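You operate a simulated robot arm through the tools that you are given. There is no shell and no other tool. Be economical: measure what you need, move in short steps, check, and stop when the job is done.

The job below is to be done with a simulated two-armed robot. You get a single attempt, and the scene is never put back.

Task
Pick up the brown parts carton that says "Springs" from the green mat by the head cradle with one hand, pass it to the other hand and put it in the inside of the orange kit tray. Set down upright: brown parts carton.

Only the result counts: the job must be done as asked and must still hold three seconds after the hand-in. Knocking over, shifting, dropping, spilling or breaking anything else fails it.

Robot
Two 7-joint arms with two-finger parallel grippers on one trunk, on a base that drives. Base frame: it is fixed to the floor where the robot stands at the start and does not move with it; the origin is under the middle of the robot, x ahead of it, y to its left, z up. Lengths are in m, angles in degrees, forces in N, time in s.
The left shoulder is at the start at [0.05, 0.177, 1.104], the right one opposite. With the tool pointing down near the work surface each hand reaches from about 0.22 to 0.7 m from the robot's upright axis, wherever it stands, measured 20 degrees to its own side. Places, roughly: inside of the orange kit tray (13x25 cm) [-1.72, 1.32, 0.78]. Payload 3.43 kg a hand.
The TCP of each hand is the grasp point between the finger pads, 0.034 m short of the fingertips. In the tool frame z runs along the fingers and y along their closing line. The gripper opens to 0.128 m. The fingers are 0.024 m wide and 0.012 m thick; the gripper's body (0.048 by 0.13 m) begins 0.096 m behind the TCP.
Orientation is told as [roll, pitch, yaw] about the base's x, y, z axes, in that order, counted from this pose: with the fingers straight down and closing along the base's y, the tool's x points along the base's -x, its y along +y and its z along -z.

Tools
- The arms move only by the tool send_rows. It takes "left_plan", "right_plan" or both (then of equal length, played together; a hand with none holds still); each is one flat list of numbers, 7 for each row, row after row: the shift along the base's x, y, z in cm, then the turn, a rotation vector about the base's x, y, z in degrees, then the finger opening in cm, from 0 to 12.8. In form: [tx, ty, tz, wx, wy, wz, grip, tx, ty, tz, wx, wy, wz, grip, ...]. A call has 1 to 8 rows; each row is the pose to reach, as a shift and turn from the pose commanded when the call began. A row lasts 0.2 s, in which the tool goes at most 0.05 m and 8.6 degrees; a call with a longer step from one row to the next is refused whole, and so is a gripper value outside its range. A pose out of reach is approached as far as the arm can. The call stops where the force on the tool passes 40 N (or 10 N more than at its start, if that is more) or the arm is blocked; 0.2 s more then pass. Each finger travels about 0.108 m/s and halts on what it meets, pressing with about 21 N; the grip force reading is that of the motor and also rises with nothing between the fingers. The clock runs only during rows and for 0.2 s after the last one: add rows that repeat a pose to give the fingers time. It gives the time, the measured TCP pose, the force on the tool (base axes), the opening and the grip force at its end, in the units of the frame above (readings bear some noise), with the torque about the TCP (base axes, N m) and any sound that the robot's microphone picked up.
- Cameras (640 x 400 px; columns grow to the right, rows downward): "scene" is now at [0.1563, -0.0128, 1.2641]; the picture's right is [-0.14, -0.99, 0.00], its down [-0.58, 0.09, -0.81] and it looks along [0.80, -0.12, -0.59] (base axes); focal length 265 px, centre (320, 200). "left" rides on the left gripper at [0.076, 0.011, -0.16] in its tool frame; the picture's right is [-0.15, 0.99, 0.00], its down [-0.88, -0.13, -0.46] and it looks along [-0.45, -0.07, 0.89] (tool axes); focal length 234 px, centre (320, 200). "right" rides on the right gripper at [0.076, -0.011, -0.16] in its tool frame; the picture's right is [0.15, 0.99, 0.00], its down [-0.88, 0.13, -0.46] and it looks along [-0.45, 0.07, 0.89] (tool axes); focal length 234 px, centre (320, 200).
- grab_frame(camera): a new picture of that camera. No time passes.
- move_column(by): slides the trunk up (or, below 0, down) by that many m; the arms and the scene camera ride with it, the base frame stays. It gives what a move gives, with no picture.
- roll_base(legs): drives the robot by 1 to 6 legs, each [ahead, turn to the left] in m and degrees, along the robot's own axes; the way and the turn of a leg run together, so that a leg with both is an arc; at most 1.5 m and 180 degrees a leg. The arms and the cameras ride along, it lands a little off, and it stops where it bumps. It gives what a move gives.
- head_to(pan, tilt): turns the head with the scene camera to pan (to the left, within 80 degrees either way) and tilt (down, from -29 to 69), counted from straight ahead of the robot. It gives what a move gives.
- probe_pixels(camera, pixels): there is no depth. For up to 12 entries [column, row, z] of the newest picture of that camera ("zoom" is the newest enlarged one), the place [x, y] in the base frame at which the ray of that pixel passes the height z, good to about 0.002 m. No time passes.
- close_up(camera, box): a new picture of the part [left, top, right, bottom] of that camera's present view, enlarged. No time passes.
- finish_job(): hands the job in; it is judged then, once.

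Work in short steps. Measure before you move; look again where a grasp or a placing could have gone wrong, and mend it. You have 80 turns and 78 pictures in all, those below and enlarged ones among them. Open the grippers and draw the arms clear of the work before you hand the job in, unless the task says otherwise; then end with one line.

The tools are called after "Call:" as name(argument=value, ...) on one line, values as JSON. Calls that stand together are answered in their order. send_rows: Moves the arms, as the interface text tells. Its arguments: {"type":"object","properties":{"left_plan":{"type":"array","items":{"type":"number"}},"right_plan":{"type":"array","items":{"type":"number"}}},"required":[]} The other tools are called the same way: move_column (by) slides the trunk up or down; roll_base (legs) drives the base; head_to (pan, tilt) turns the head that bears the scene camera; grab_frame (camera) takes a picture; probe_pixels (camera, pixels) gives the place at which the rays of pixels pass given heights; close_up (camera, box) takes an enlarged picture of a part of a camera's view; finish_job () hands the job in.

At the start:

```text
t: 0.0
left_tool_pos: [0.418, 0.1407, 1.0911]
left_tcp_rot: [-0.1, 0.0, 0.0]
left_ft_force: [-0.1, 0.5, 0.2]
left_torque: [0.01, 0.02, -0.01]
left_grip_width: 0.1278
left_finger_force: 0.0
right_tool_pos: [0.4062, -0.1712, 1.0603]
right_tcp_rot: [0.0, 0.0, 0.1]
right_ft_force: [-0.3, 1.2, 0.1]
right_torque: [0.01, 0.02, 0.0]
right_grip_width: 0.1279
right_finger_force: 0.0
trunk travel left (down, up): [-0.275, 0.126]
robot x, y, heading: [0.0026, -0.0009, 0.1]
head pan, tilt: [-8.3, 36.2]
```

scene: 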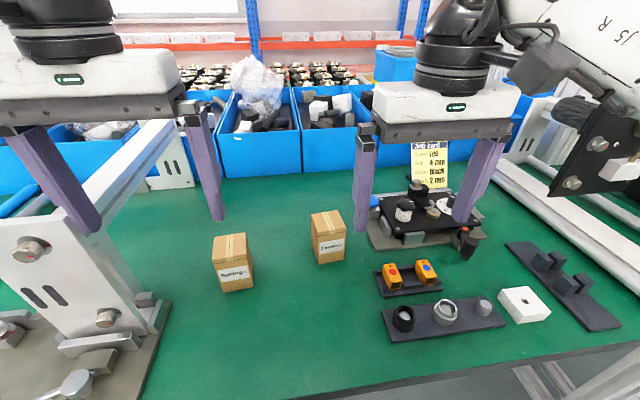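
right: 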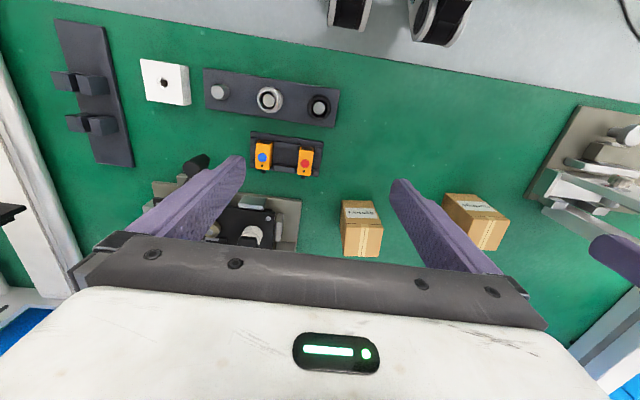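
left: 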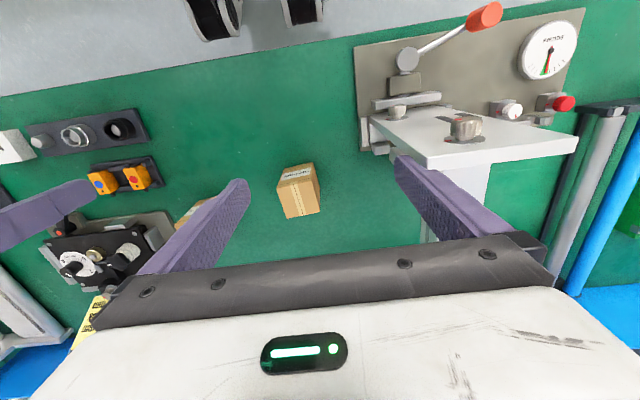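

The scene shows two cartons, at about (233,262) and (328,237). I enlarge both to read the labels.

Call:
close_up(camera="scene", box=[190, 190, 370, 302])

Call:
close_up(camera="left", box=[240, 140, 360, 215])

```text
3.56 times, centred on (280, 246) of scene
```

zoom: 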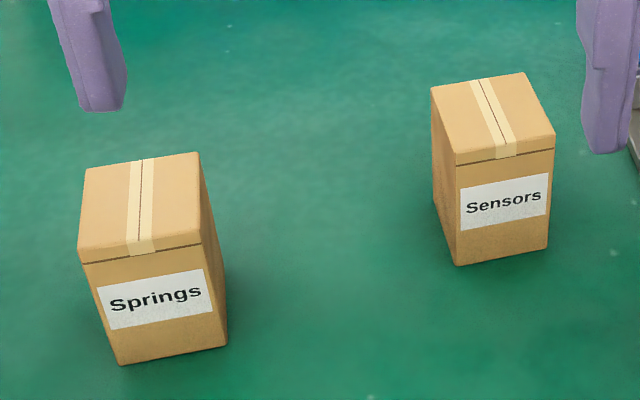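

```text
5.33 times, centred on (300, 178) of left
```

zoom: 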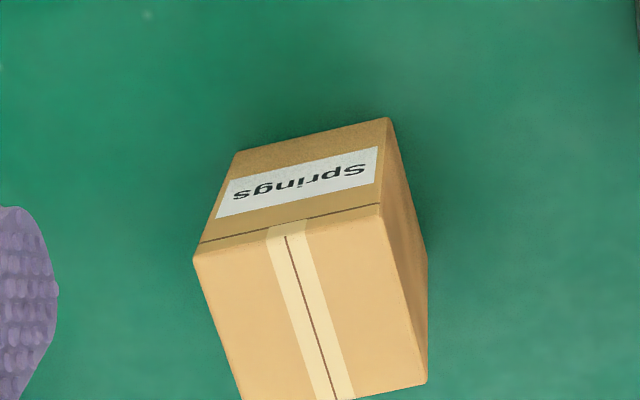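

The left carton reads "Springs". I measure its corners at the mat and at trial top heights.

Call:
probe_pixels(camera="scene", pixels=[[223.8, 292.4, 0.84], [253.9, 286.8, 0.84], [212.6, 263.4, 0.9], [247, 257.2, 0.9], [246, 232.5, 0.9], [214, 237.6, 0.9], [212.6, 263.4, 0.92], [247, 257.2, 0.92], [246, 232.5, 0.92], [214, 237.6, 0.92]])

Call:
probe_pixels(camera="zoom", pixels=[[237, 152, 0.84], [387, 120, 0.84], [195, 258, 0.9], [382, 212, 0.9], [427, 383, 0.9], [195, 258, 0.92], [382, 212, 0.92], [427, 383, 0.92]])

Call:
head_to(pan=80, tilt=25)

```text
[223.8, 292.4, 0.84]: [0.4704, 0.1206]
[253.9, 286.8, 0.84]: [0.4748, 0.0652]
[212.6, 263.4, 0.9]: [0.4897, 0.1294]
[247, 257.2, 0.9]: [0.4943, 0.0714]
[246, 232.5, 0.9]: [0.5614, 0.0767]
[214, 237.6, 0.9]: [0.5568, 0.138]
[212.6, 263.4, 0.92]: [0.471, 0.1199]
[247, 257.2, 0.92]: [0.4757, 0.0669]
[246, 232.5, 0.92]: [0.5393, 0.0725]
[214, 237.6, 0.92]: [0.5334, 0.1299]
```

```text
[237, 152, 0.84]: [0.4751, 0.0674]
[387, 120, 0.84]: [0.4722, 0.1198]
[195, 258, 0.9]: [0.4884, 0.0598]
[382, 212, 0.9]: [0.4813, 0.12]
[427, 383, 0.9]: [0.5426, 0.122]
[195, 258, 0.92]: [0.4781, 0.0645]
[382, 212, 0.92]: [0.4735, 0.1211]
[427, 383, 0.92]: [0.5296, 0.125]
```

```text
t: 1.6
left_tool_pos: [0.4172, 0.1404, 1.0915]
left_tcp_rot: [0.0, 0.0, 0.0]
left_ft_force: [1.2, 0.2, -0.1]
left_torque: [0.04, -0.02, 0.0]
left_grip_width: 0.128
left_finger_force: 0.1
right_tool_pos: [0.4054, -0.1709, 1.0592]
right_tcp_rot: [-0.1, 0.0, -0.1]
right_ft_force: [-0.3, -0.1, 0.3]
right_torque: [-0.01, 0.01, 0.02]
right_grip_width: 0.128
right_finger_force: 0.1
trunk travel left (down, up): [-0.275, 0.126]
robot x, y, heading: [0.0022, 0.0011, 0.1]
head pan, tilt: [80.0, 25.0]
```

The carton's top is at about z=0.92, it is about 5.5 x 6.2 cm, centred near (0.504, 0.096) and yawed about +5°. Now a look towards the tray side.

Call:
grab_frame(camera="scene")

```text
72 pictures are left
```

scene: 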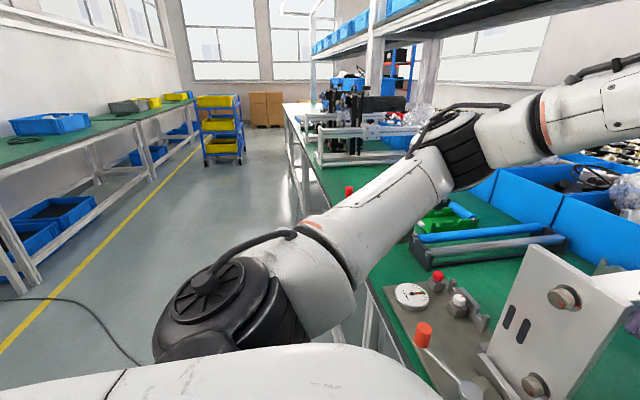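

Plan: the left hand picks tilted about 50° from the robot's side, and the right hand takes the carton from above. I back off a little for room and look again.

Call:
roll_base(legs=[[-0.12, 0]])

Call:
head_to(pan=8, tilt=45)

Call:
grab_frame(camera="scene")

```text
t: 2.9
left_tool_pos: [0.2975, 0.141, 1.091]
left_tcp_rot: [0.0, 0.1, 0.0]
left_ft_force: [-0.2, -0.2, 0.0]
left_torque: [-0.01, -0.06, 0.02]
left_grip_width: 0.1281
left_finger_force: 0.1
right_tool_pos: [0.2863, -0.1709, 1.0602]
right_tcp_rot: [0.0, 0.0, 0.0]
right_ft_force: [-0.2, 0.0, 0.2]
right_torque: [-0.01, 0.01, -0.04]
right_grip_width: 0.1282
right_finger_force: 0.0
trunk travel left (down, up): [-0.275, 0.126]
robot x, y, heading: [-0.1184, -0.0009, 0.3]
head pan, tilt: [80.0, 25.0]
```

```text
t: 4.3
left_tool_pos: [0.2983, 0.141, 1.0908]
left_tcp_rot: [0.0, 0.0, 0.0]
left_ft_force: [0.2, 0.8, 0.8]
left_torque: [0.0, -0.02, 0.01]
left_grip_width: 0.1279
left_finger_force: 0.0
right_tool_pos: [0.2868, -0.1712, 1.0601]
right_tcp_rot: [0.0, -0.1, 0.1]
right_ft_force: [-0.2, 0.1, 0.3]
right_torque: [-0.02, 0.02, 0.02]
right_grip_width: 0.128
right_finger_force: 0.1
trunk travel left (down, up): [-0.275, 0.126]
robot x, y, heading: [-0.1194, 0.0026, 0.2]
head pan, tilt: [8.0, 45.0]
```

```text
71 pictures are left
```

scene: 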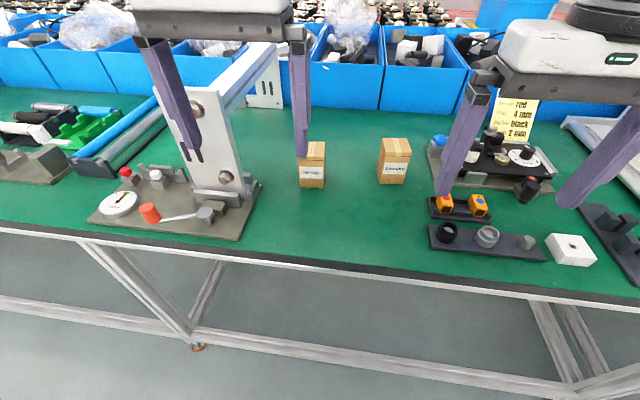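

The Springs carton is now at (312,170). I measure the bench edge, the fixture at its left, and the carton again.

Call:
probe_pixels(camera="scene", pixels=[[300, 264, 0.84], [240, 238, 0.84], [263, 182, 0.84], [247, 205, 0.86], [243, 185, 0.9], [300, 187, 0.84], [324, 188, 0.84], [405, 183, 0.84], [378, 182, 0.84], [428, 235, 0.84], [220, 90, 1.02]])

Call:
close_up(camera="scene", box=[180, 100, 420, 250])

```text
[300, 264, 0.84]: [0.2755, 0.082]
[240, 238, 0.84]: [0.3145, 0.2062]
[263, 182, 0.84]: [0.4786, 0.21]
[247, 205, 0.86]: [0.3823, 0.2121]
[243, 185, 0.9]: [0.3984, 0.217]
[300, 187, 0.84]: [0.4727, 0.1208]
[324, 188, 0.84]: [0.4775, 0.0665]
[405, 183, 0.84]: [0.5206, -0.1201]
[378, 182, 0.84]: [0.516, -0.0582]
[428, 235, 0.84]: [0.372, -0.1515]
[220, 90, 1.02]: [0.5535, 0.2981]
```

```text
2.67 times, centred on (300, 175) of scene
```

zoom: 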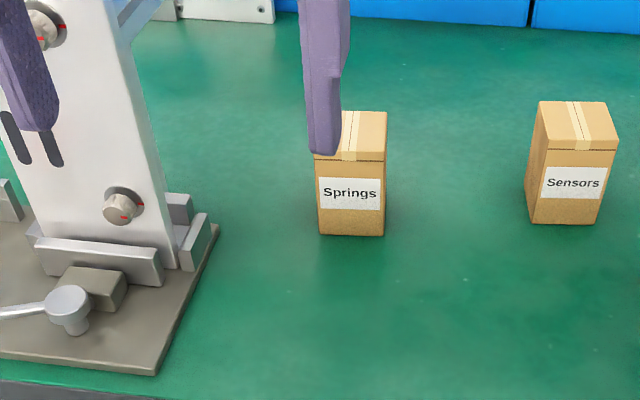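

The fixture's right edge is at y≈0.21 and the bench edge at x≈0.275, so there is room. I tilt the left hand 50° forward with a 5° yaw and bring it to a pre-grasp point.

Call:
send_rows(left_plan=[2, -1, 0, 0.36, -8.33, 0.78, 10, 4, -2, 0, 0.73, -16.66, 1.56, 9, 6, -3, -1, 1.09, -24.99, 2.34, 9, 8, -4, -3, 1.45, -33.31, 3.12, 9, 10, -5, -6, 1.82, -41.64, 3.9, 9, 11.2, -5.3, -9.5, 2.18, -49.97, 4.68, 9, 11.2, -5.3, -13, 2.18, -49.97, 4.68, 9])

Call:
grab_frame(camera="left")

Call:
grab_frame(camera="scene")

```text
t: 5.9
left_tool_pos: [0.4099, 0.0898, 0.9602]
left_tcp_rot: [-0.3, -50.0, 5.3]
left_ft_force: [0.7, 0.5, -0.4]
left_torque: [0.01, 0.05, -0.04]
left_grip_width: 0.09
left_finger_force: 0.0
right_tool_pos: [0.2859, -0.172, 1.0588]
right_tcp_rot: [0.0, 0.0, 0.0]
right_ft_force: [0.4, 0.3, 0.0]
right_torque: [-0.02, 0.03, 0.02]
right_grip_width: 0.1279
right_finger_force: 0.0
trunk travel left (down, up): [-0.275, 0.126]
robot x, y, heading: [-0.1182, -0.0007, 0.2]
head pan, tilt: [8.0, 45.0]
```

```text
69 pictures are left
```

left: 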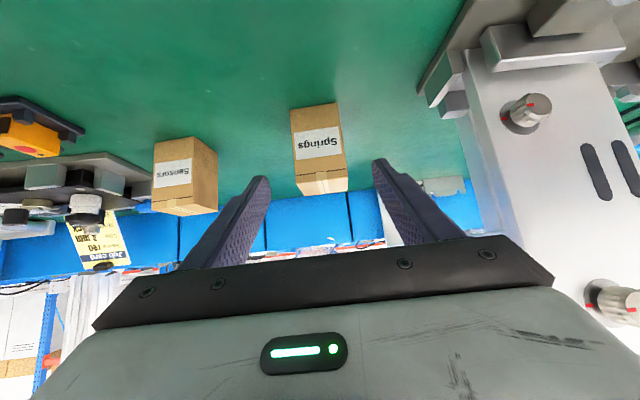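

```text
68 pictures are left
```

scene: 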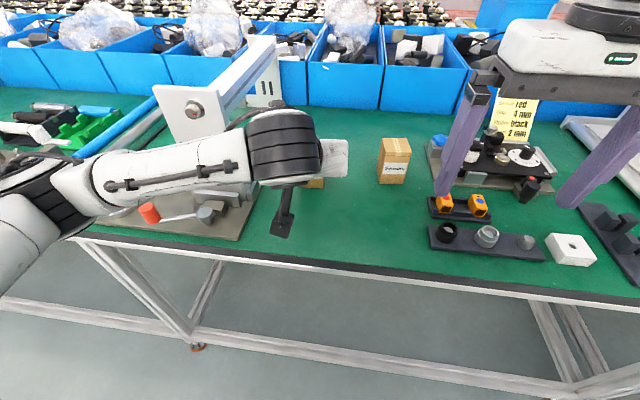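

The arm runs over the fixture to the left, so I check where the forearm and the lever lie before going in.

Call:
probe_pixels(camera="scene", pixels=[[285, 145, 1.08], [285, 145, 1.12], [200, 150, 1.08], [200, 150, 1.12], [190, 192, 1.08], [190, 192, 1.02], [150, 212, 0.88], [150, 212, 0.9], [188, 85, 1.06], [285, 220, 0.95]])

Call:
close_up(camera="scene", box=[60, 70, 380, 270])

```text
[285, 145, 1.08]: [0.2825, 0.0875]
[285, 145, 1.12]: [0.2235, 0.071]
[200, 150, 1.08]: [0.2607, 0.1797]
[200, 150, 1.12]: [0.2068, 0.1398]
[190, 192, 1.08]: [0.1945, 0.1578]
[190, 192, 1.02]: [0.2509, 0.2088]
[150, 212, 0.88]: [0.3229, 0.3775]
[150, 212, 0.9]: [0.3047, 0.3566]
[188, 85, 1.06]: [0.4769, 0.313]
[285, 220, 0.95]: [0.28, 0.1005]
```

```text
2.00 times, centred on (220, 170) of scene
```

zoom: 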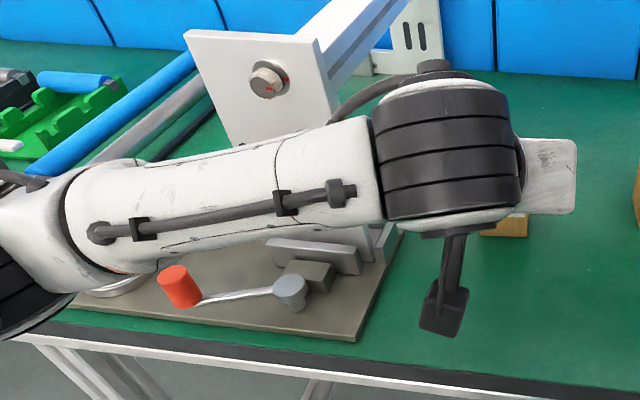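

At the grasp the left forearm would come within a few mm of the fixture's upright plate (x≈0.40). I swap roles: the left hand retracts and parks, and the right hand does the pick.

Call:
send_rows(left_plan=[0, 0, 3.5, 0, 0, 0, 9, -1.2, 0.3, 7, -0.36, 8.33, -0.78, 9, -3.2, 1.3, 10, -0.73, 16.66, -1.56, 9, -5.2, 4, 13, -1.09, 24.99, -2.34, 9, -7.2, 7.5, 15.5, -1.45, 33.31, -3.12, 9, -9, 11.5, 17.5, -1.82, 41.64, -3.9, 9, -11, 15.5, 19.5, -2.18, 49.97, -4.68, 9, -13, 19.5, 21.5, -2.18, 49.97, -4.68, 9])

```text
t: 7.7
left_tool_pos: [0.2785, 0.2854, 1.1746]
left_tcp_rot: [-0.2, 0.0, 0.2]
left_ft_force: [-0.4, -0.4, -0.5]
left_torque: [-0.02, -0.01, 0.01]
left_grip_width: 0.0901
left_finger_force: 0.0
right_tool_pos: [0.2873, -0.1705, 1.0613]
right_tcp_rot: [0.1, -0.1, 0.0]
right_ft_force: [-0.2, 0.8, -0.1]
right_torque: [-0.03, 0.03, 0.0]
right_grip_width: 0.1281
right_finger_force: 0.0
trunk travel left (down, up): [-0.275, 0.126]
robot x, y, heading: [-0.1245, -0.0027, 0.1]
head pan, tilt: [8.0, 45.0]
```

The left hand is clear at (0.28, 0.29, 1.17). The right hand now goes to the same pre-grasp pose.

Call:
send_rows(right_plan=[1.5, 4, 0, 0.36, -8.33, 0.78, 11, 3, 8, 0, 0.73, -16.66, 1.56, 9, 4.5, 12, 0, 1.09, -24.99, 2.34, 9, 6, 16, -0.5, 1.45, -33.31, 3.12, 9, 8, 19.5, -2, 1.82, -41.64, 3.9, 9, 10, 23, -4, 2.18, -49.97, 4.68, 9, 11.5, 25, -7, 2.18, -49.97, 4.68, 9, 12.4, 25.9, -9.9, 2.18, -49.97, 4.68, 9])

Call:
grab_frame(camera="right")

Call:
grab_frame(camera="scene")

```text
t: 9.5
left_tool_pos: [0.2797, 0.2842, 1.1753]
left_tcp_rot: [-0.1, 0.1, 0.2]
left_ft_force: [0.3, 1.4, 0.2]
left_torque: [0.0, 0.0, 0.0]
left_grip_width: 0.0901
left_finger_force: 0.0
right_tool_pos: [0.4119, 0.0897, 0.9617]
right_tcp_rot: [0.0, -50.1, 4.9]
right_ft_force: [0.2, 0.3, -0.8]
right_torque: [0.0, -0.03, 0.01]
right_grip_width: 0.09
right_finger_force: 0.0
trunk travel left (down, up): [-0.275, 0.126]
robot x, y, heading: [-0.1181, 0.0009, 0.1]
head pan, tilt: [8.0, 45.0]
```

```text
66 pictures are left
```

right: 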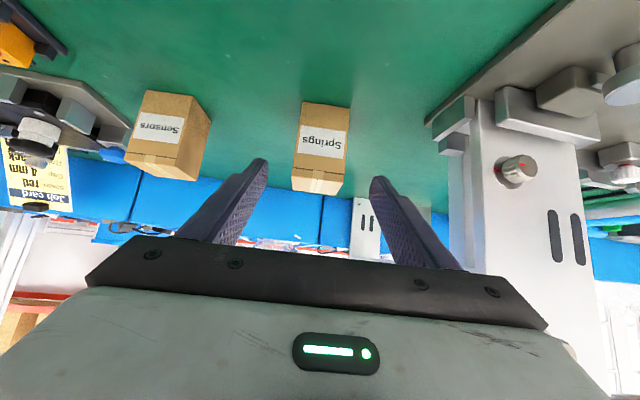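

```text
65 pictures are left
```

scene: 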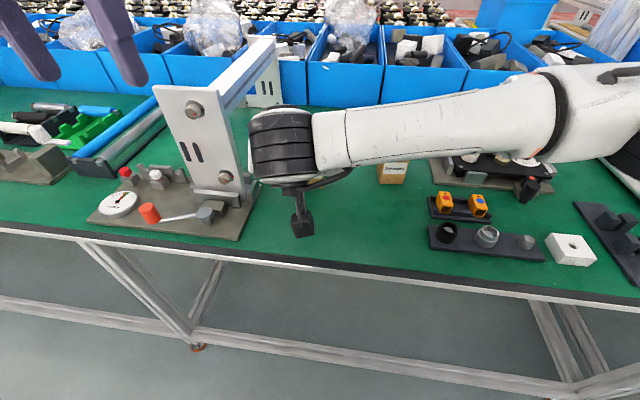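

Fingers at (265,170) and (378,185) straddle the carton centred at (320,150), and the wrist clears the fixture. I go in along the tool axis.

Call:
send_rows(right_plan=[3.1, 0.25, -2.6, 0, 0, 0, 9, 6.2, 0.5, -5.2, 0, 0, 0, 9, 9.1, 0.8, -7.5, 0, 0, 0, 9])

Call:
grab_frame(camera="right")

Call:
grab_frame(camera="scene")

```text
t: 10.3
left_tool_pos: [0.2805, 0.2839, 1.1748]
left_tcp_rot: [-0.1, 0.1, 0.1]
left_ft_force: [0.6, 0.1, -0.5]
left_torque: [0.0, -0.02, -0.01]
left_grip_width: 0.0899
left_finger_force: 0.0
right_tool_pos: [0.5012, 0.097, 0.8868]
right_tcp_rot: [0.1, -50.0, 5.0]
right_ft_force: [0.6, 0.1, 0.5]
right_torque: [0.03, -0.02, 0.01]
right_grip_width: 0.09
right_finger_force: 0.1
trunk travel left (down, up): [-0.275, 0.126]
robot x, y, heading: [-0.1224, 0.0009, -0.0]
head pan, tilt: [8.0, 45.0]
```

```text
64 pictures are left
```

right: 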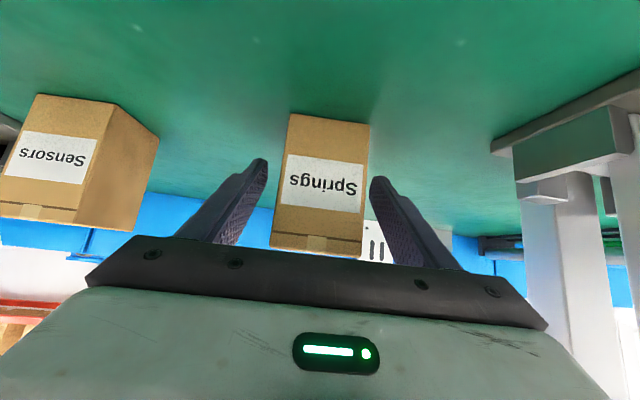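

```text
63 pictures are left
```

scene: 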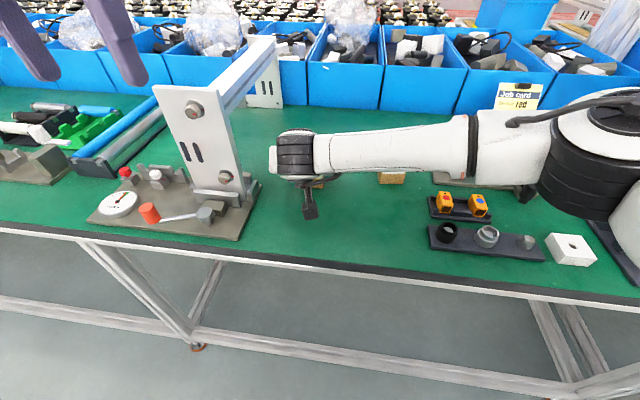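

The carton sits between the pads, slightly nearer the right-hand pad in the picture. I close on it.

Call:
send_rows(right_plan=[0, 0, 0, 0, 0, 0, 6.5, 0, 0, 0, 0, 0, 0, 5, 0, 0, 0, 0, 0, 0, 4, 0, 0, 0, 0, 0, 0, 4])

Call:
grab_frame(camera="right")

```text
t: 11.3
left_tool_pos: [0.2795, 0.2832, 1.1765]
left_tcp_rot: [0.0, 0.0, 0.1]
left_ft_force: [0.3, 0.4, 0.2]
left_torque: [0.01, -0.01, -0.03]
left_grip_width: 0.09
left_finger_force: 0.0
right_tool_pos: [0.5021, 0.0961, 0.8862]
right_tcp_rot: [-0.1, -50.1, 5.0]
right_ft_force: [0.6, -0.4, -0.5]
right_torque: [0.05, -0.06, -0.02]
right_grip_width: 0.0558
right_finger_force: 21.0
trunk travel left (down, up): [-0.275, 0.126]
robot x, y, heading: [-0.1224, -0.0009, 0.1]
head pan, tilt: [8.0, 45.0]
```

```text
62 pictures are left
```

right: 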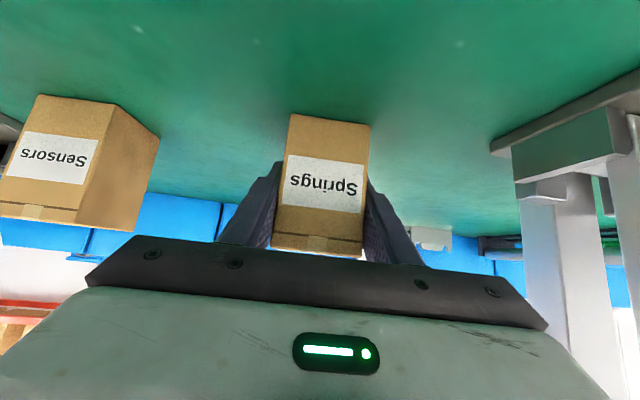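

Gripped at 5.6 cm with 21 N. I lift it straight up and watch the load.

Call:
send_rows(right_plan=[0, 0, 2, 0, 0, 0, 4, 0, 0, 5, 0, 0, 0, 4, 0, 0, 9, 0, 0, 0, 4, 0, 0, 13, 0, 0, 0, 4, 0, 0, 17, 0, 0, 0, 4])

Call:
grab_frame(camera="right")

Call:
grab_frame(camera="scene")

```text
t: 12.5
left_tool_pos: [0.2782, 0.2842, 1.1749]
left_tcp_rot: [0.1, 0.0, 0.1]
left_ft_force: [0.9, -1.2, 0.9]
left_torque: [0.02, 0.0, 0.02]
left_grip_width: 0.0899
left_finger_force: 0.1
right_tool_pos: [0.4996, 0.096, 1.0542]
right_tcp_rot: [-0.1, -49.9, 5.1]
right_ft_force: [-0.1, 0.4, -1.6]
right_torque: [0.0, -0.01, 0.02]
right_grip_width: 0.0559
right_finger_force: 21.3
trunk travel left (down, up): [-0.275, 0.126]
robot x, y, heading: [-0.1208, -0.0015, -0.0]
head pan, tilt: [8.0, 45.0]
```

```text
61 pictures are left
```

right: 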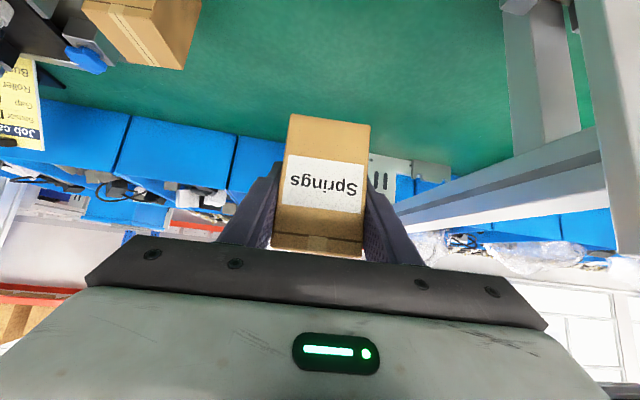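

```text
60 pictures are left
```

scene: 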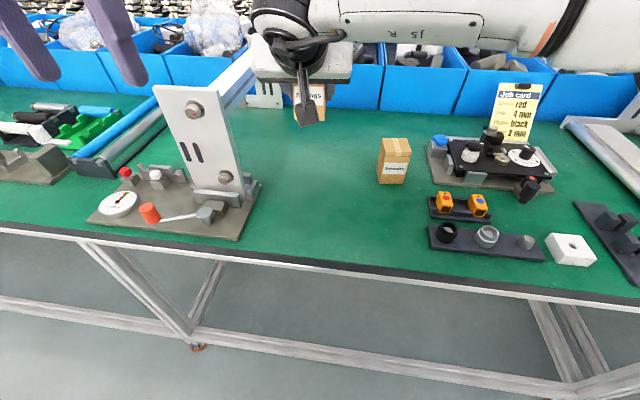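

The carton (about 1.6 N) is held firmly, but at 50° my wrist would crowd the left hand at the handover. I lower it to the same spot and re-tilt the right hand to about 67° in place.

Call:
send_rows(right_plan=[0, 0, -4, 0, 0, 0, 4, 0, 0, -8, 0, 0, 0, 4, 0, 0, -12, 0, 0, 0, 4, 0, 0, -15, 0, 0, 0, 4, 0, 0, -16.5, 0, 0, 0, 4, 0, 0, -16.9, 0, 0, 0, 4])

Call:
grab_frame(camera="right")

Call:
close_up(camera="scene", box=[240, 70, 640, 320])

```text
t: 13.9
left_tool_pos: [0.2792, 0.2843, 1.1754]
left_tcp_rot: [0.1, 0.0, 0.1]
left_ft_force: [0.1, 0.5, -0.7]
left_torque: [-0.02, -0.01, 0.01]
left_grip_width: 0.0903
left_finger_force: 0.0
right_tool_pos: [0.501, 0.0961, 0.8865]
right_tcp_rot: [-0.1, -49.9, 5.0]
right_ft_force: [-0.7, -0.5, -2.3]
right_torque: [-0.01, 0.06, -0.01]
right_grip_width: 0.0558
right_finger_force: 21.1
trunk travel left (down, up): [-0.275, 0.126]
robot x, y, heading: [-0.1209, 0.0027, -0.2]
head pan, tilt: [8.0, 45.0]
```

```text
59 pictures are left
```

right: 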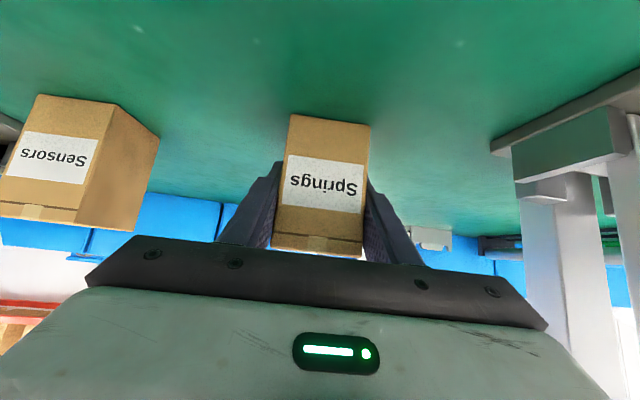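

```text
1.60 times, centred on (440, 195) of scene
```

zoom: 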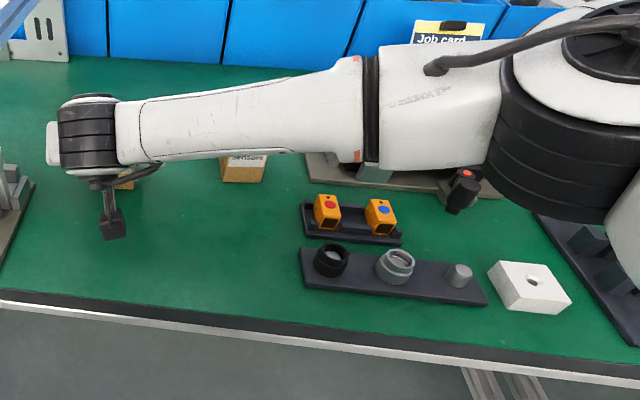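

Back on the mat at the same spot. I open to 9 cm and swing the hand 17° flatter while straddling the carton, slightly higher and further back.

Call:
send_rows(right_plan=[0, 0, 0, 0, 0, 0, 7, 0, 0, 0, 0, 0, 0, 9, -0.4, 0, 0.4, 0.5, -5.64, 0, 9, -0.7, 0, 0.7, 0.99, -11.29, 0, 9, -1, -0.1, 1, 1.48, -16.93, 0, 9])

Call:
grab_frame(camera="right")

Call:
close_up(camera="scene", box=[200, 90, 440, 240])

```text
t: 15.1
left_tool_pos: [0.2796, 0.2842, 1.1747]
left_tcp_rot: [0.1, 0.0, 0.0]
left_ft_force: [-0.2, -1.0, -0.3]
left_torque: [0.02, 0.0, -0.01]
left_grip_width: 0.0899
left_finger_force: 0.1
right_tool_pos: [0.4909, 0.0944, 0.8973]
right_tcp_rot: [0.1, -67.1, 4.8]
right_ft_force: [-0.2, -0.6, 0.2]
right_torque: [0.0, 0.02, 0.03]
right_grip_width: 0.0901
right_finger_force: 0.0
trunk travel left (down, up): [-0.275, 0.126]
robot x, y, heading: [-0.1215, 0.0022, 0.2]
head pan, tilt: [8.0, 45.0]
```

```text
57 pictures are left
```

right: 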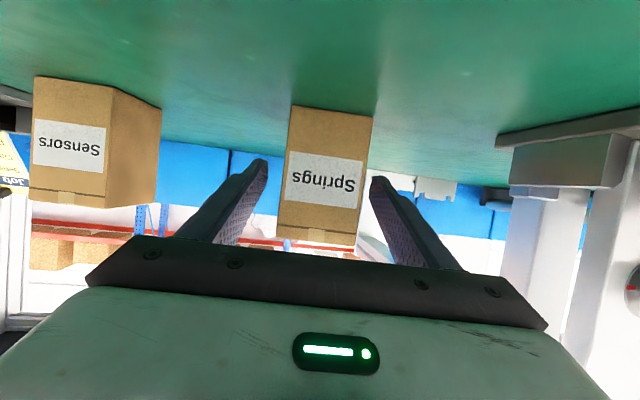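

```text
2.67 times, centred on (320, 165) of scene
```

zoom: 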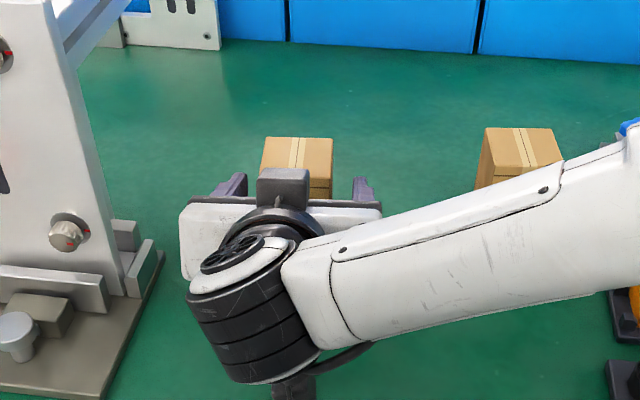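

The flatter pose leaves the carton's top, front and back free. I close again.

Call:
send_rows(right_plan=[0, 0, 0, 0, 0, 0, 6.5, 0, 0, 0, 0, 0, 0, 5, 0, 0, 0, 0, 0, 0, 4, 0, 0, 0, 0, 0, 0, 4])

Call:
close_up(camera="scene", box=[200, 90, 440, 240])

```text
t: 16.1
left_tool_pos: [0.2784, 0.2843, 1.1736]
left_tcp_rot: [0.1, 0.1, 0.1]
left_ft_force: [0.7, 0.7, 0.0]
left_torque: [-0.03, -0.01, -0.01]
left_grip_width: 0.09
left_finger_force: 0.0
right_tool_pos: [0.4915, 0.0951, 0.8975]
right_tcp_rot: [0.0, -67.1, 4.9]
right_ft_force: [-0.6, -0.2, 0.3]
right_torque: [-0.03, 0.01, 0.0]
right_grip_width: 0.0559
right_finger_force: 21.3
trunk travel left (down, up): [-0.275, 0.126]
robot x, y, heading: [-0.1182, 0.0008, -0.0]
head pan, tilt: [8.0, 45.0]
```

```text
2.67 times, centred on (320, 165) of scene
```

zoom: 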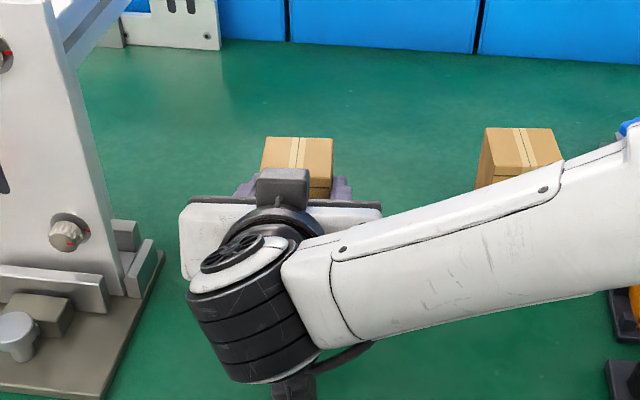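

Held at 5.6 cm again. I lift 15 cm and drive back from the bench for a free handover space.

Call:
send_rows(right_plan=[0, 0, 2, 0, 0, 0, 4, 0, 0, 5, 0, 0, 0, 4, 0, 0, 9, 0, 0, 0, 4, 0, 0, 13, 0, 0, 0, 4, 0, 0, 16, 0, 0, 0, 4])

Call:
roll_base(legs=[[-0.4, 0]])

Call:
grab_frame(camera="scene")

Call:
grab_frame(camera="right")

```text
t: 17.3
left_tool_pos: [0.2789, 0.2847, 1.1744]
left_tcp_rot: [-0.1, 0.0, 0.1]
left_ft_force: [0.2, 0.0, 0.3]
left_torque: [-0.04, -0.01, 0.0]
left_grip_width: 0.0903
left_finger_force: 0.1
right_tool_pos: [0.4913, 0.0944, 1.056]
right_tcp_rot: [-0.1, -67.0, 5.1]
right_ft_force: [0.6, -0.1, -1.0]
right_torque: [-0.01, 0.04, -0.01]
right_grip_width: 0.0558
right_finger_force: 20.9
trunk travel left (down, up): [-0.275, 0.126]
robot x, y, heading: [-0.1205, 0.0035, 0.0]
head pan, tilt: [8.0, 45.0]
```

```text
t: 19.8
left_tool_pos: [-0.1143, 0.2827, 1.1752]
left_tcp_rot: [-0.1, -0.1, 0.0]
left_ft_force: [0.4, 0.0, 0.5]
left_torque: [0.02, 0.0, 0.02]
left_grip_width: 0.0898
left_finger_force: 0.1
right_tool_pos: [0.098, 0.0928, 1.0553]
right_tcp_rot: [0.0, -67.1, 4.9]
right_ft_force: [0.1, 0.2, -1.9]
right_torque: [0.01, 0.05, 0.0]
right_grip_width: 0.0556
right_finger_force: 21.3
trunk travel left (down, up): [-0.275, 0.126]
robot x, y, heading: [-0.5136, 0.0004, 0.1]
head pan, tilt: [8.0, 45.0]
```

```text
54 pictures are left
```

scene: 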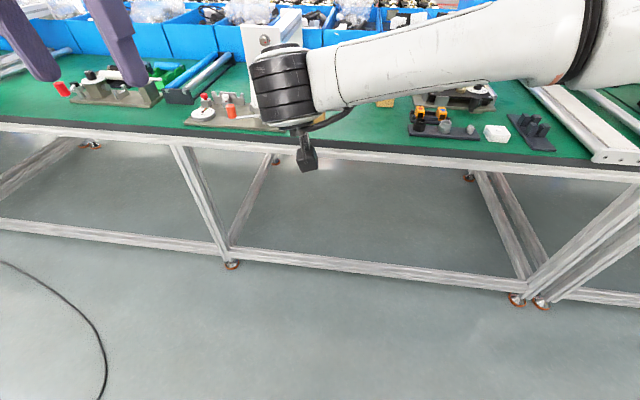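

```text
53 pictures are left
```

right: 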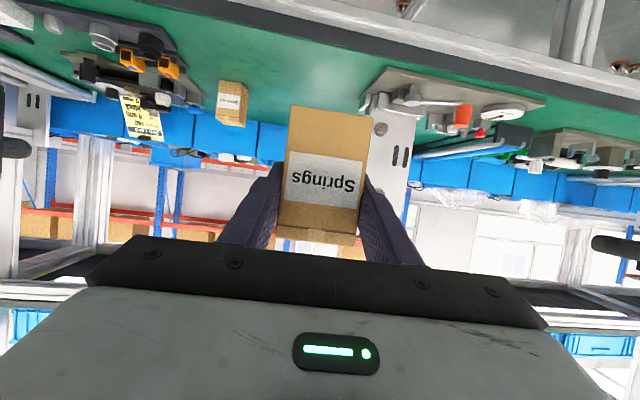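

The carton is secure. I bring the right hand 8 cm back and 9 cm down, and start turning the left hand to close along the carton's front–back, staying high.

Call:
send_rows(right_plan=[-2, 0, -2, 0, 0, 0, 4, -4, 0, -4, 0, 0, 0, 4, -6, 0, -6, 0, 0, 0, 4, -8, 0, -8, 0, 0, 0, 4, -8, 0, -9, 0, 0, 0, 4, -8, 0, -9, 0, 0, 0, 4, -8, 0, -9, 0, 0, 0, 4, -8, 0, -9, 0, 0, 0, 4], left_plan=[2, 0, 0, 0, 0, -8.5, 9, 4, 0, 0, 0, 0, -17, 9, 6, -1, 0, 0, 0, -25.5, 9, 8, -3, 0, 0, 0, -34, 9, 10, -5, 0, 0, 0, -42.5, 9, 12, -7, 0, 0, 0, -51, 9, 13.5, -9, 0, 0, 0, -59.5, 9, 14.3, -10, 0, 0, 0, -68, 9])

Call:
grab_frame(camera="scene")

Call:
grab_frame(camera="left")

```text
t: 21.6
left_tool_pos: [0.029, 0.1835, 1.1744]
left_tcp_rot: [0.0, 0.0, -68.1]
left_ft_force: [0.5, 0.3, 0.6]
left_torque: [-0.02, -0.01, -0.01]
left_grip_width: 0.0899
left_finger_force: 0.0
right_tool_pos: [0.0164, 0.0937, 0.9649]
right_tcp_rot: [0.0, -67.0, 5.0]
right_ft_force: [0.9, 0.6, -1.4]
right_torque: [0.0, 0.05, 0.01]
right_grip_width: 0.0557
right_finger_force: 21.2
trunk travel left (down, up): [-0.275, 0.126]
robot x, y, heading: [-0.5128, 0.0011, -0.1]
head pan, tilt: [8.0, 45.0]
```

```text
52 pictures are left
```

scene: 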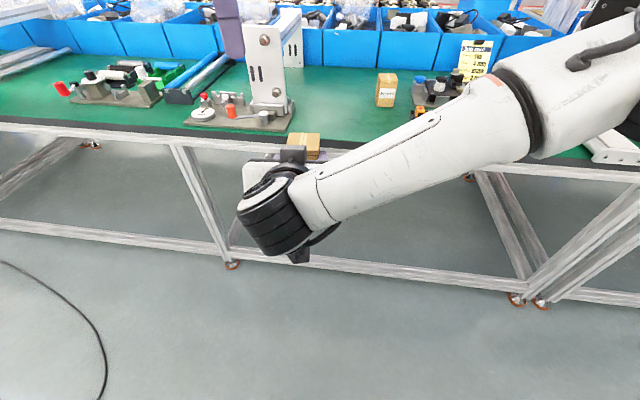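

```text
51 pictures are left
```

left: 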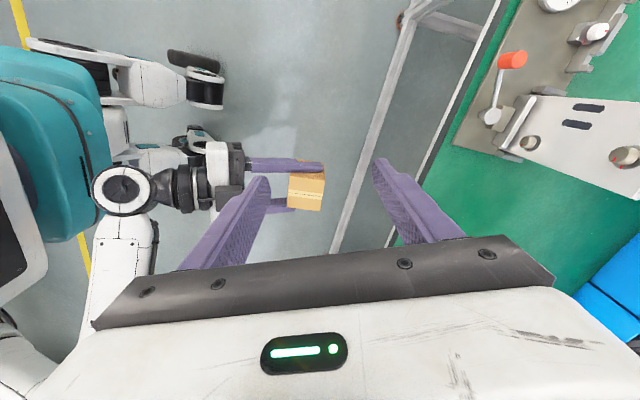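

The left camera shows the carton at (307,190), held from the robot's side, with free room above. I finish the turn to -85° and hover over it.

Call:
send_rows(left_plan=[0, -3, 0, 0, 0, -8.5, 10, 0, -6, 0, 0, 0, -17, 10, 0, -8.9, -2, 0, 0, -17, 10, 0, -8.9, -5.5, 0, 0, -17, 10])

Call:
grab_frame(camera="scene")

Call:
grab_frame(camera="left")

```text
t: 22.6
left_tool_pos: [0.0308, 0.0963, 1.1195]
left_tcp_rot: [0.0, 0.0, -85.0]
left_ft_force: [-0.5, 0.7, -0.4]
left_torque: [0.03, -0.01, 0.03]
left_grip_width: 0.0999
left_finger_force: 0.0
right_tool_pos: [0.018, 0.0934, 0.9667]
right_tcp_rot: [-0.1, -66.9, 5.1]
right_ft_force: [-0.6, -0.5, -2.4]
right_torque: [0.02, 0.05, 0.01]
right_grip_width: 0.0556
right_finger_force: 20.8
trunk travel left (down, up): [-0.275, 0.126]
robot x, y, heading: [-0.5098, -0.0003, -0.1]
head pan, tilt: [8.0, 45.0]
```

```text
50 pictures are left
```

scene: 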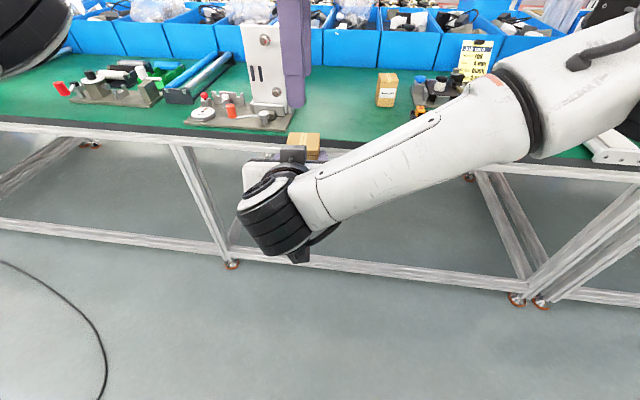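

```text
49 pictures are left
```

left: 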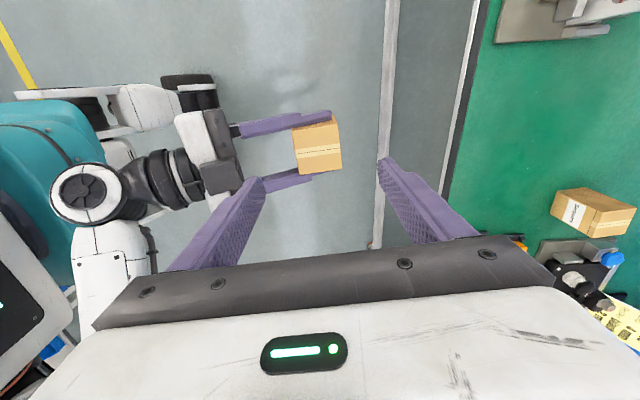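

The carton's top spans about (293,127)–(341,172) in the left view. I measure its corners at z=0.988 to check alignment.

Call:
close_up(camera="left", box=[220, 90, 400, 202])

Call:
probe_pixels(camera="left", pixels=[[293, 128, 0.988], [336, 116, 0.988], [341, 171, 0.988], [298, 175, 0.988], [317, 150, 0.988]])

```text
3.56 times, centred on (310, 146) of left
```

zoom: 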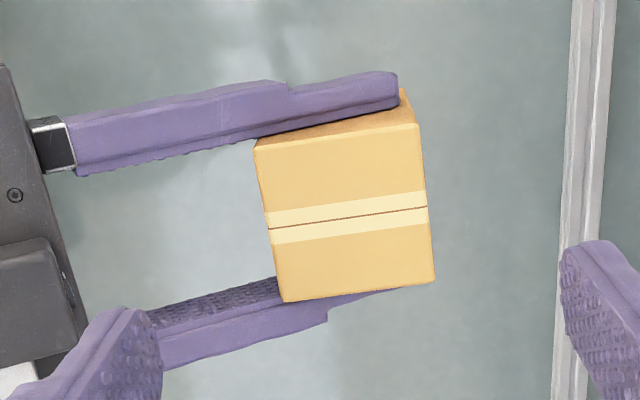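

```text
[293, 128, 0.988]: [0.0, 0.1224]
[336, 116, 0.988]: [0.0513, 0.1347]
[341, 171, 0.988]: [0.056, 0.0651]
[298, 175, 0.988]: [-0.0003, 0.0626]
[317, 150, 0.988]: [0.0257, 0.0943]
```

Call:
probe_pixels(camera="zoom", pixels=[[254, 146, 0.988], [418, 124, 0.988], [434, 283, 0.988], [285, 300, 0.988]])

```text
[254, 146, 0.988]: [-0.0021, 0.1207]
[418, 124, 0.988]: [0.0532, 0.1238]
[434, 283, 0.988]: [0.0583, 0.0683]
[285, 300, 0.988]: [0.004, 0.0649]
```

The carton's centre is at (0.028, 0.094), exactly under the left TCP. I lower the left hand to 1.8 cm below the carton's top.

Call:
send_rows(left_plan=[0, 0, -4, 0, 0, 0, 10, 0, 0, -8, 0, 0, 0, 10, 0, 0, -11, 0, 0, 0, 10, 0, 0, -13, 0, 0, 0, 10, 0, 0, -15, 0, 0, 0, 10])

Call:
grab_frame(camera="scene")

Call:
grab_frame(camera="left")

```text
t: 23.8
left_tool_pos: [0.0296, 0.0937, 0.9697]
left_tcp_rot: [0.0, -0.1, -84.9]
left_ft_force: [-0.2, -0.6, -0.5]
left_torque: [-0.03, -0.02, 0.01]
left_grip_width: 0.0998
left_finger_force: 0.0
right_tool_pos: [0.0172, 0.0942, 0.9664]
right_tcp_rot: [0.0, -67.0, 4.9]
right_ft_force: [-0.2, 0.2, -2.2]
right_torque: [0.0, 0.01, 0.01]
right_grip_width: 0.0558
right_finger_force: 21.3
trunk travel left (down, up): [-0.275, 0.126]
robot x, y, heading: [-0.5122, 0.0029, 0.1]
head pan, tilt: [8.0, 45.0]
```

```text
47 pictures are left
```

scene: 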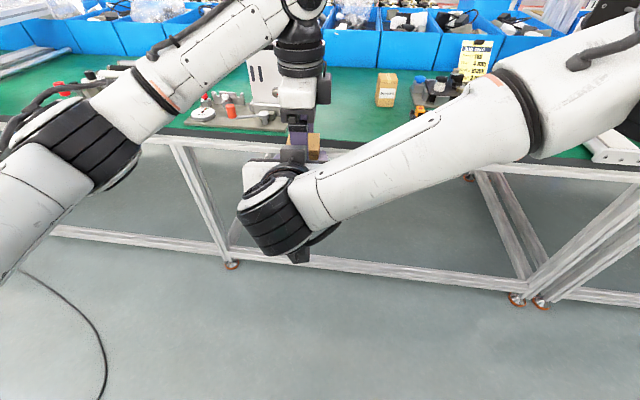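

```text
46 pictures are left
```

left: 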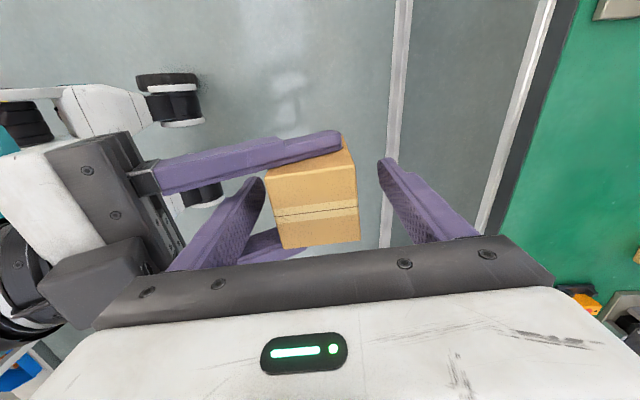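

Left fingers straddle the carton's front and back, and no contact is felt. I close the left hand while the right holds still.

Call:
send_rows(left_plan=[0, 0, 0, 0, 0, 0, 7.5, 0, 0, 0, 0, 0, 0, 6, 0, 0, 0, 0, 0, 0, 4.5, 0, 0, 0, 0, 0, 0, 4.5])

Call:
grab_frame(camera="left")

```text
t: 24.8
left_tool_pos: [0.0275, 0.0937, 0.9711]
left_tcp_rot: [-0.2, 0.0, -85.2]
left_ft_force: [-18.5, -2.9, 3.4]
left_torque: [0.1, 0.11, 0.15]
left_grip_width: 0.0561
left_finger_force: 20.9
right_tool_pos: [0.0187, 0.0938, 0.9661]
right_tcp_rot: [0.0, -67.2, 4.8]
right_ft_force: [17.4, 4.5, -4.8]
right_torque: [-0.14, -0.04, -0.09]
right_grip_width: 0.0562
right_finger_force: 20.9
trunk travel left (down, up): [-0.275, 0.126]
robot x, y, heading: [-0.5141, -0.0018, -0.2]
head pan, tilt: [8.0, 45.0]
```

```text
45 pictures are left
```

left: 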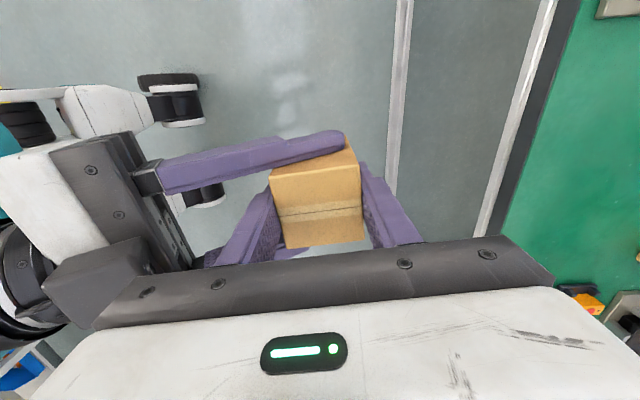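

Both hands hold it, with 18 N of sideways strain in x. I shift the left hand slightly to -x to relieve that before releasing.

Call:
send_rows(left_plan=[-0.2, 0, 0, 0, 0, 0, 4.5, -0.3, 0, 0, 0, 0, 0, 4.5])

```text
t: 25.4
left_tool_pos: [0.0267, 0.0944, 0.9707]
left_tcp_rot: [-0.1, 0.0, -84.8]
left_ft_force: [-4.7, -2.6, 0.8]
left_torque: [-0.14, 0.74, -0.07]
left_grip_width: 0.0559
left_finger_force: 20.9
right_tool_pos: [0.016, 0.0953, 0.9661]
right_tcp_rot: [0.1, -67.0, 5.0]
right_ft_force: [5.2, 2.4, -2.9]
right_torque: [0.17, -0.68, 0.14]
right_grip_width: 0.0559
right_finger_force: 21.3
trunk travel left (down, up): [-0.275, 0.126]
robot x, y, heading: [-0.5159, -0.0006, 0.0]
head pan, tilt: [8.0, 45.0]
```

The strain is down to 5 N. Now the right hand opens in place, and the left holds.

Call:
send_rows(right_plan=[0, 0, 0, 0, 0, 0, 5.7, 0, 0, 0, 0, 0, 0, 7, 0, 0, 0, 0, 0, 0, 9, 0, 0, 0, 0, 0, 0, 9.5])

Call:
grab_frame(camera="left")

```text
t: 26.4
left_tool_pos: [0.0268, 0.0951, 0.9694]
left_tcp_rot: [0.0, 0.0, -84.9]
left_ft_force: [-0.6, 0.0, 0.0]
left_torque: [0.01, 0.01, 0.02]
left_grip_width: 0.0557
left_finger_force: 20.7
right_tool_pos: [0.018, 0.0947, 0.9655]
right_tcp_rot: [0.0, -67.0, 4.9]
right_ft_force: [-0.2, -0.2, -1.0]
right_torque: [-0.01, 0.02, 0.0]
right_grip_width: 0.0949
right_finger_force: 0.1
trunk travel left (down, up): [-0.275, 0.126]
robot x, y, heading: [-0.5137, -0.0015, -0.1]
head pan, tilt: [8.0, 45.0]
```

```text
44 pictures are left
```

left: 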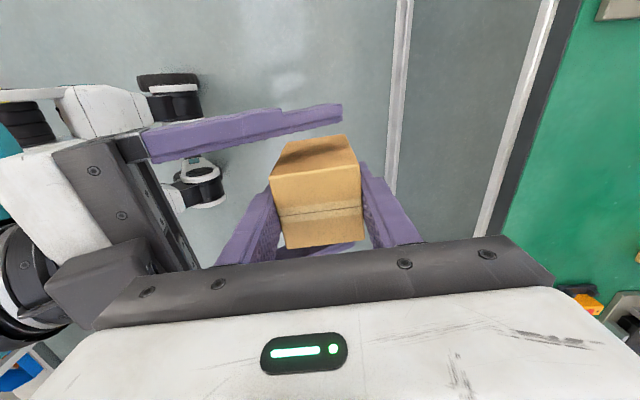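

The left hand holds the carton alone. I draw the right hand straight back, then off to its side.

Call:
send_rows(right_plan=[-3, -0.3, 0, 0, 0, 0, 9.5, -6, -0.5, 0, 0, 0, 0, 9.5, -9, -0.8, 0, 0, 0, 0, 9.5, -9, -5, 0, 0, 0, 0, 9.5, -9, -10, 0, 0, 0, 0, 9.5, -9, -15, 0, 0, 0, 0, 9.5, -8, -19.5, 1, 0, 0, 0, 9.5, -7, -24, 1, 0, 0, 0, 9.5])

Call:
grab_frame(camera="scene")

```text
t: 28.2
left_tool_pos: [0.0258, 0.0932, 0.9703]
left_tcp_rot: [0.0, 0.1, -85.1]
left_ft_force: [0.0, -0.6, 0.3]
left_torque: [-0.01, -0.04, -0.01]
left_grip_width: 0.0558
left_finger_force: 21.1
right_tool_pos: [-0.0389, -0.1424, 0.9736]
right_tcp_rot: [0.0, -66.9, 4.9]
right_ft_force: [0.5, 0.6, -0.4]
right_torque: [0.03, 0.0, 0.02]
right_grip_width: 0.095
right_finger_force: 0.0
right hand out of reach, approached as far as the arm can: row 7, 8
trunk travel left (down, up): [-0.275, 0.126]
robot x, y, heading: [-0.5162, 0.0004, 0.0]
head pan, tilt: [8.0, 45.0]
```

```text
43 pictures are left
```

scene: 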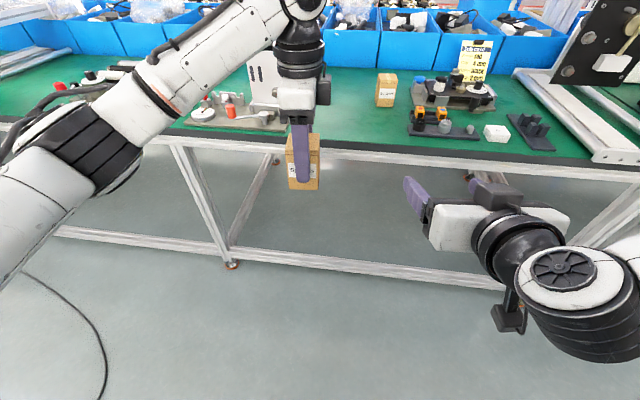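

The transfer worked. I rotate the right hand back to vertical and raise it for driving, and bring the left hand up too.

Call:
send_rows(right_plan=[1, 0, 1.5, -0.73, 8.34, 0, 9, 2, 0, 3, -1.45, 16.68, 0, 9, 3, -1, 4.5, -2.18, 25, 0, 9, 3, -2, 6, -2.9, 33.3, 0, 9, 3, -3, 7.5, -3.63, 41.7, 0, 9, 3, -4, 9, -4.35, 50, 0, 9, 3, -4, 10.5, -5.08, 58.4, 0, 9, 3, -4, 12, -5.8, 66.7, 0, 9], left_plan=[0, 0, 2, 0, 0, 0, 4.5, 0, 0, 4, 0, 0, 0, 4.5, -1, 0.5, 7, 0, 0, 0, 4.5, -2, 1, 9, 0, 0, 0, 4.5, -4, 2, 11, 0, 0, 0, 4.5, -6, 3, 12, 0, 0, 0, 4.5, -8, 4, 13, 0, 0, 0, 4.5, -10, 5, 13, 0, 0, 0, 4.5])

Call:
head_to(pan=80, tilt=20)

Call:
grab_frame(camera="scene")

```text
t: 30.0
left_tool_pos: [-0.0733, 0.1446, 1.0999]
left_tcp_rot: [0.0, 0.0, -85.0]
left_ft_force: [-0.4, 0.6, -1.8]
left_torque: [0.0, -0.02, -0.02]
left_grip_width: 0.0561
left_finger_force: 21.2
right_tool_pos: [-0.0081, -0.1794, 1.0939]
right_tcp_rot: [0.0, 0.1, 5.1]
right_ft_force: [-0.2, -0.2, 0.9]
right_torque: [0.01, 0.01, -0.01]
right_grip_width: 0.0902
right_finger_force: 0.0
trunk travel left (down, up): [-0.275, 0.126]
robot x, y, heading: [-0.5167, -0.0009, 0.0]
head pan, tilt: [8.0, 45.0]
```

```text
t: 31.4
left_tool_pos: [-0.0722, 0.1439, 1.1001]
left_tcp_rot: [-0.1, 0.1, -85.0]
left_ft_force: [0.5, 0.3, -1.1]
left_torque: [0.01, -0.03, 0.02]
left_grip_width: 0.0558
left_finger_force: 21.2
right_tool_pos: [-0.0075, -0.18, 1.0937]
right_tcp_rot: [-0.1, -0.1, 4.9]
right_ft_force: [-0.6, 0.3, 0.6]
right_torque: [-0.01, -0.02, -0.01]
right_grip_width: 0.0901
right_finger_force: 0.1
trunk travel left (down, up): [-0.275, 0.126]
robot x, y, heading: [-0.514, -0.0012, -0.1]
head pan, tilt: [80.0, 20.0]
```

```text
42 pictures are left
```

scene: 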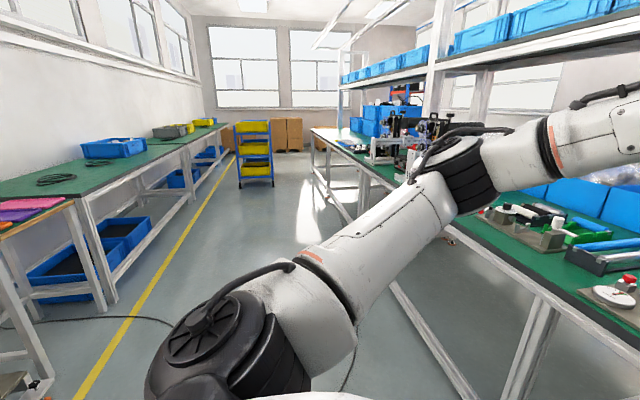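

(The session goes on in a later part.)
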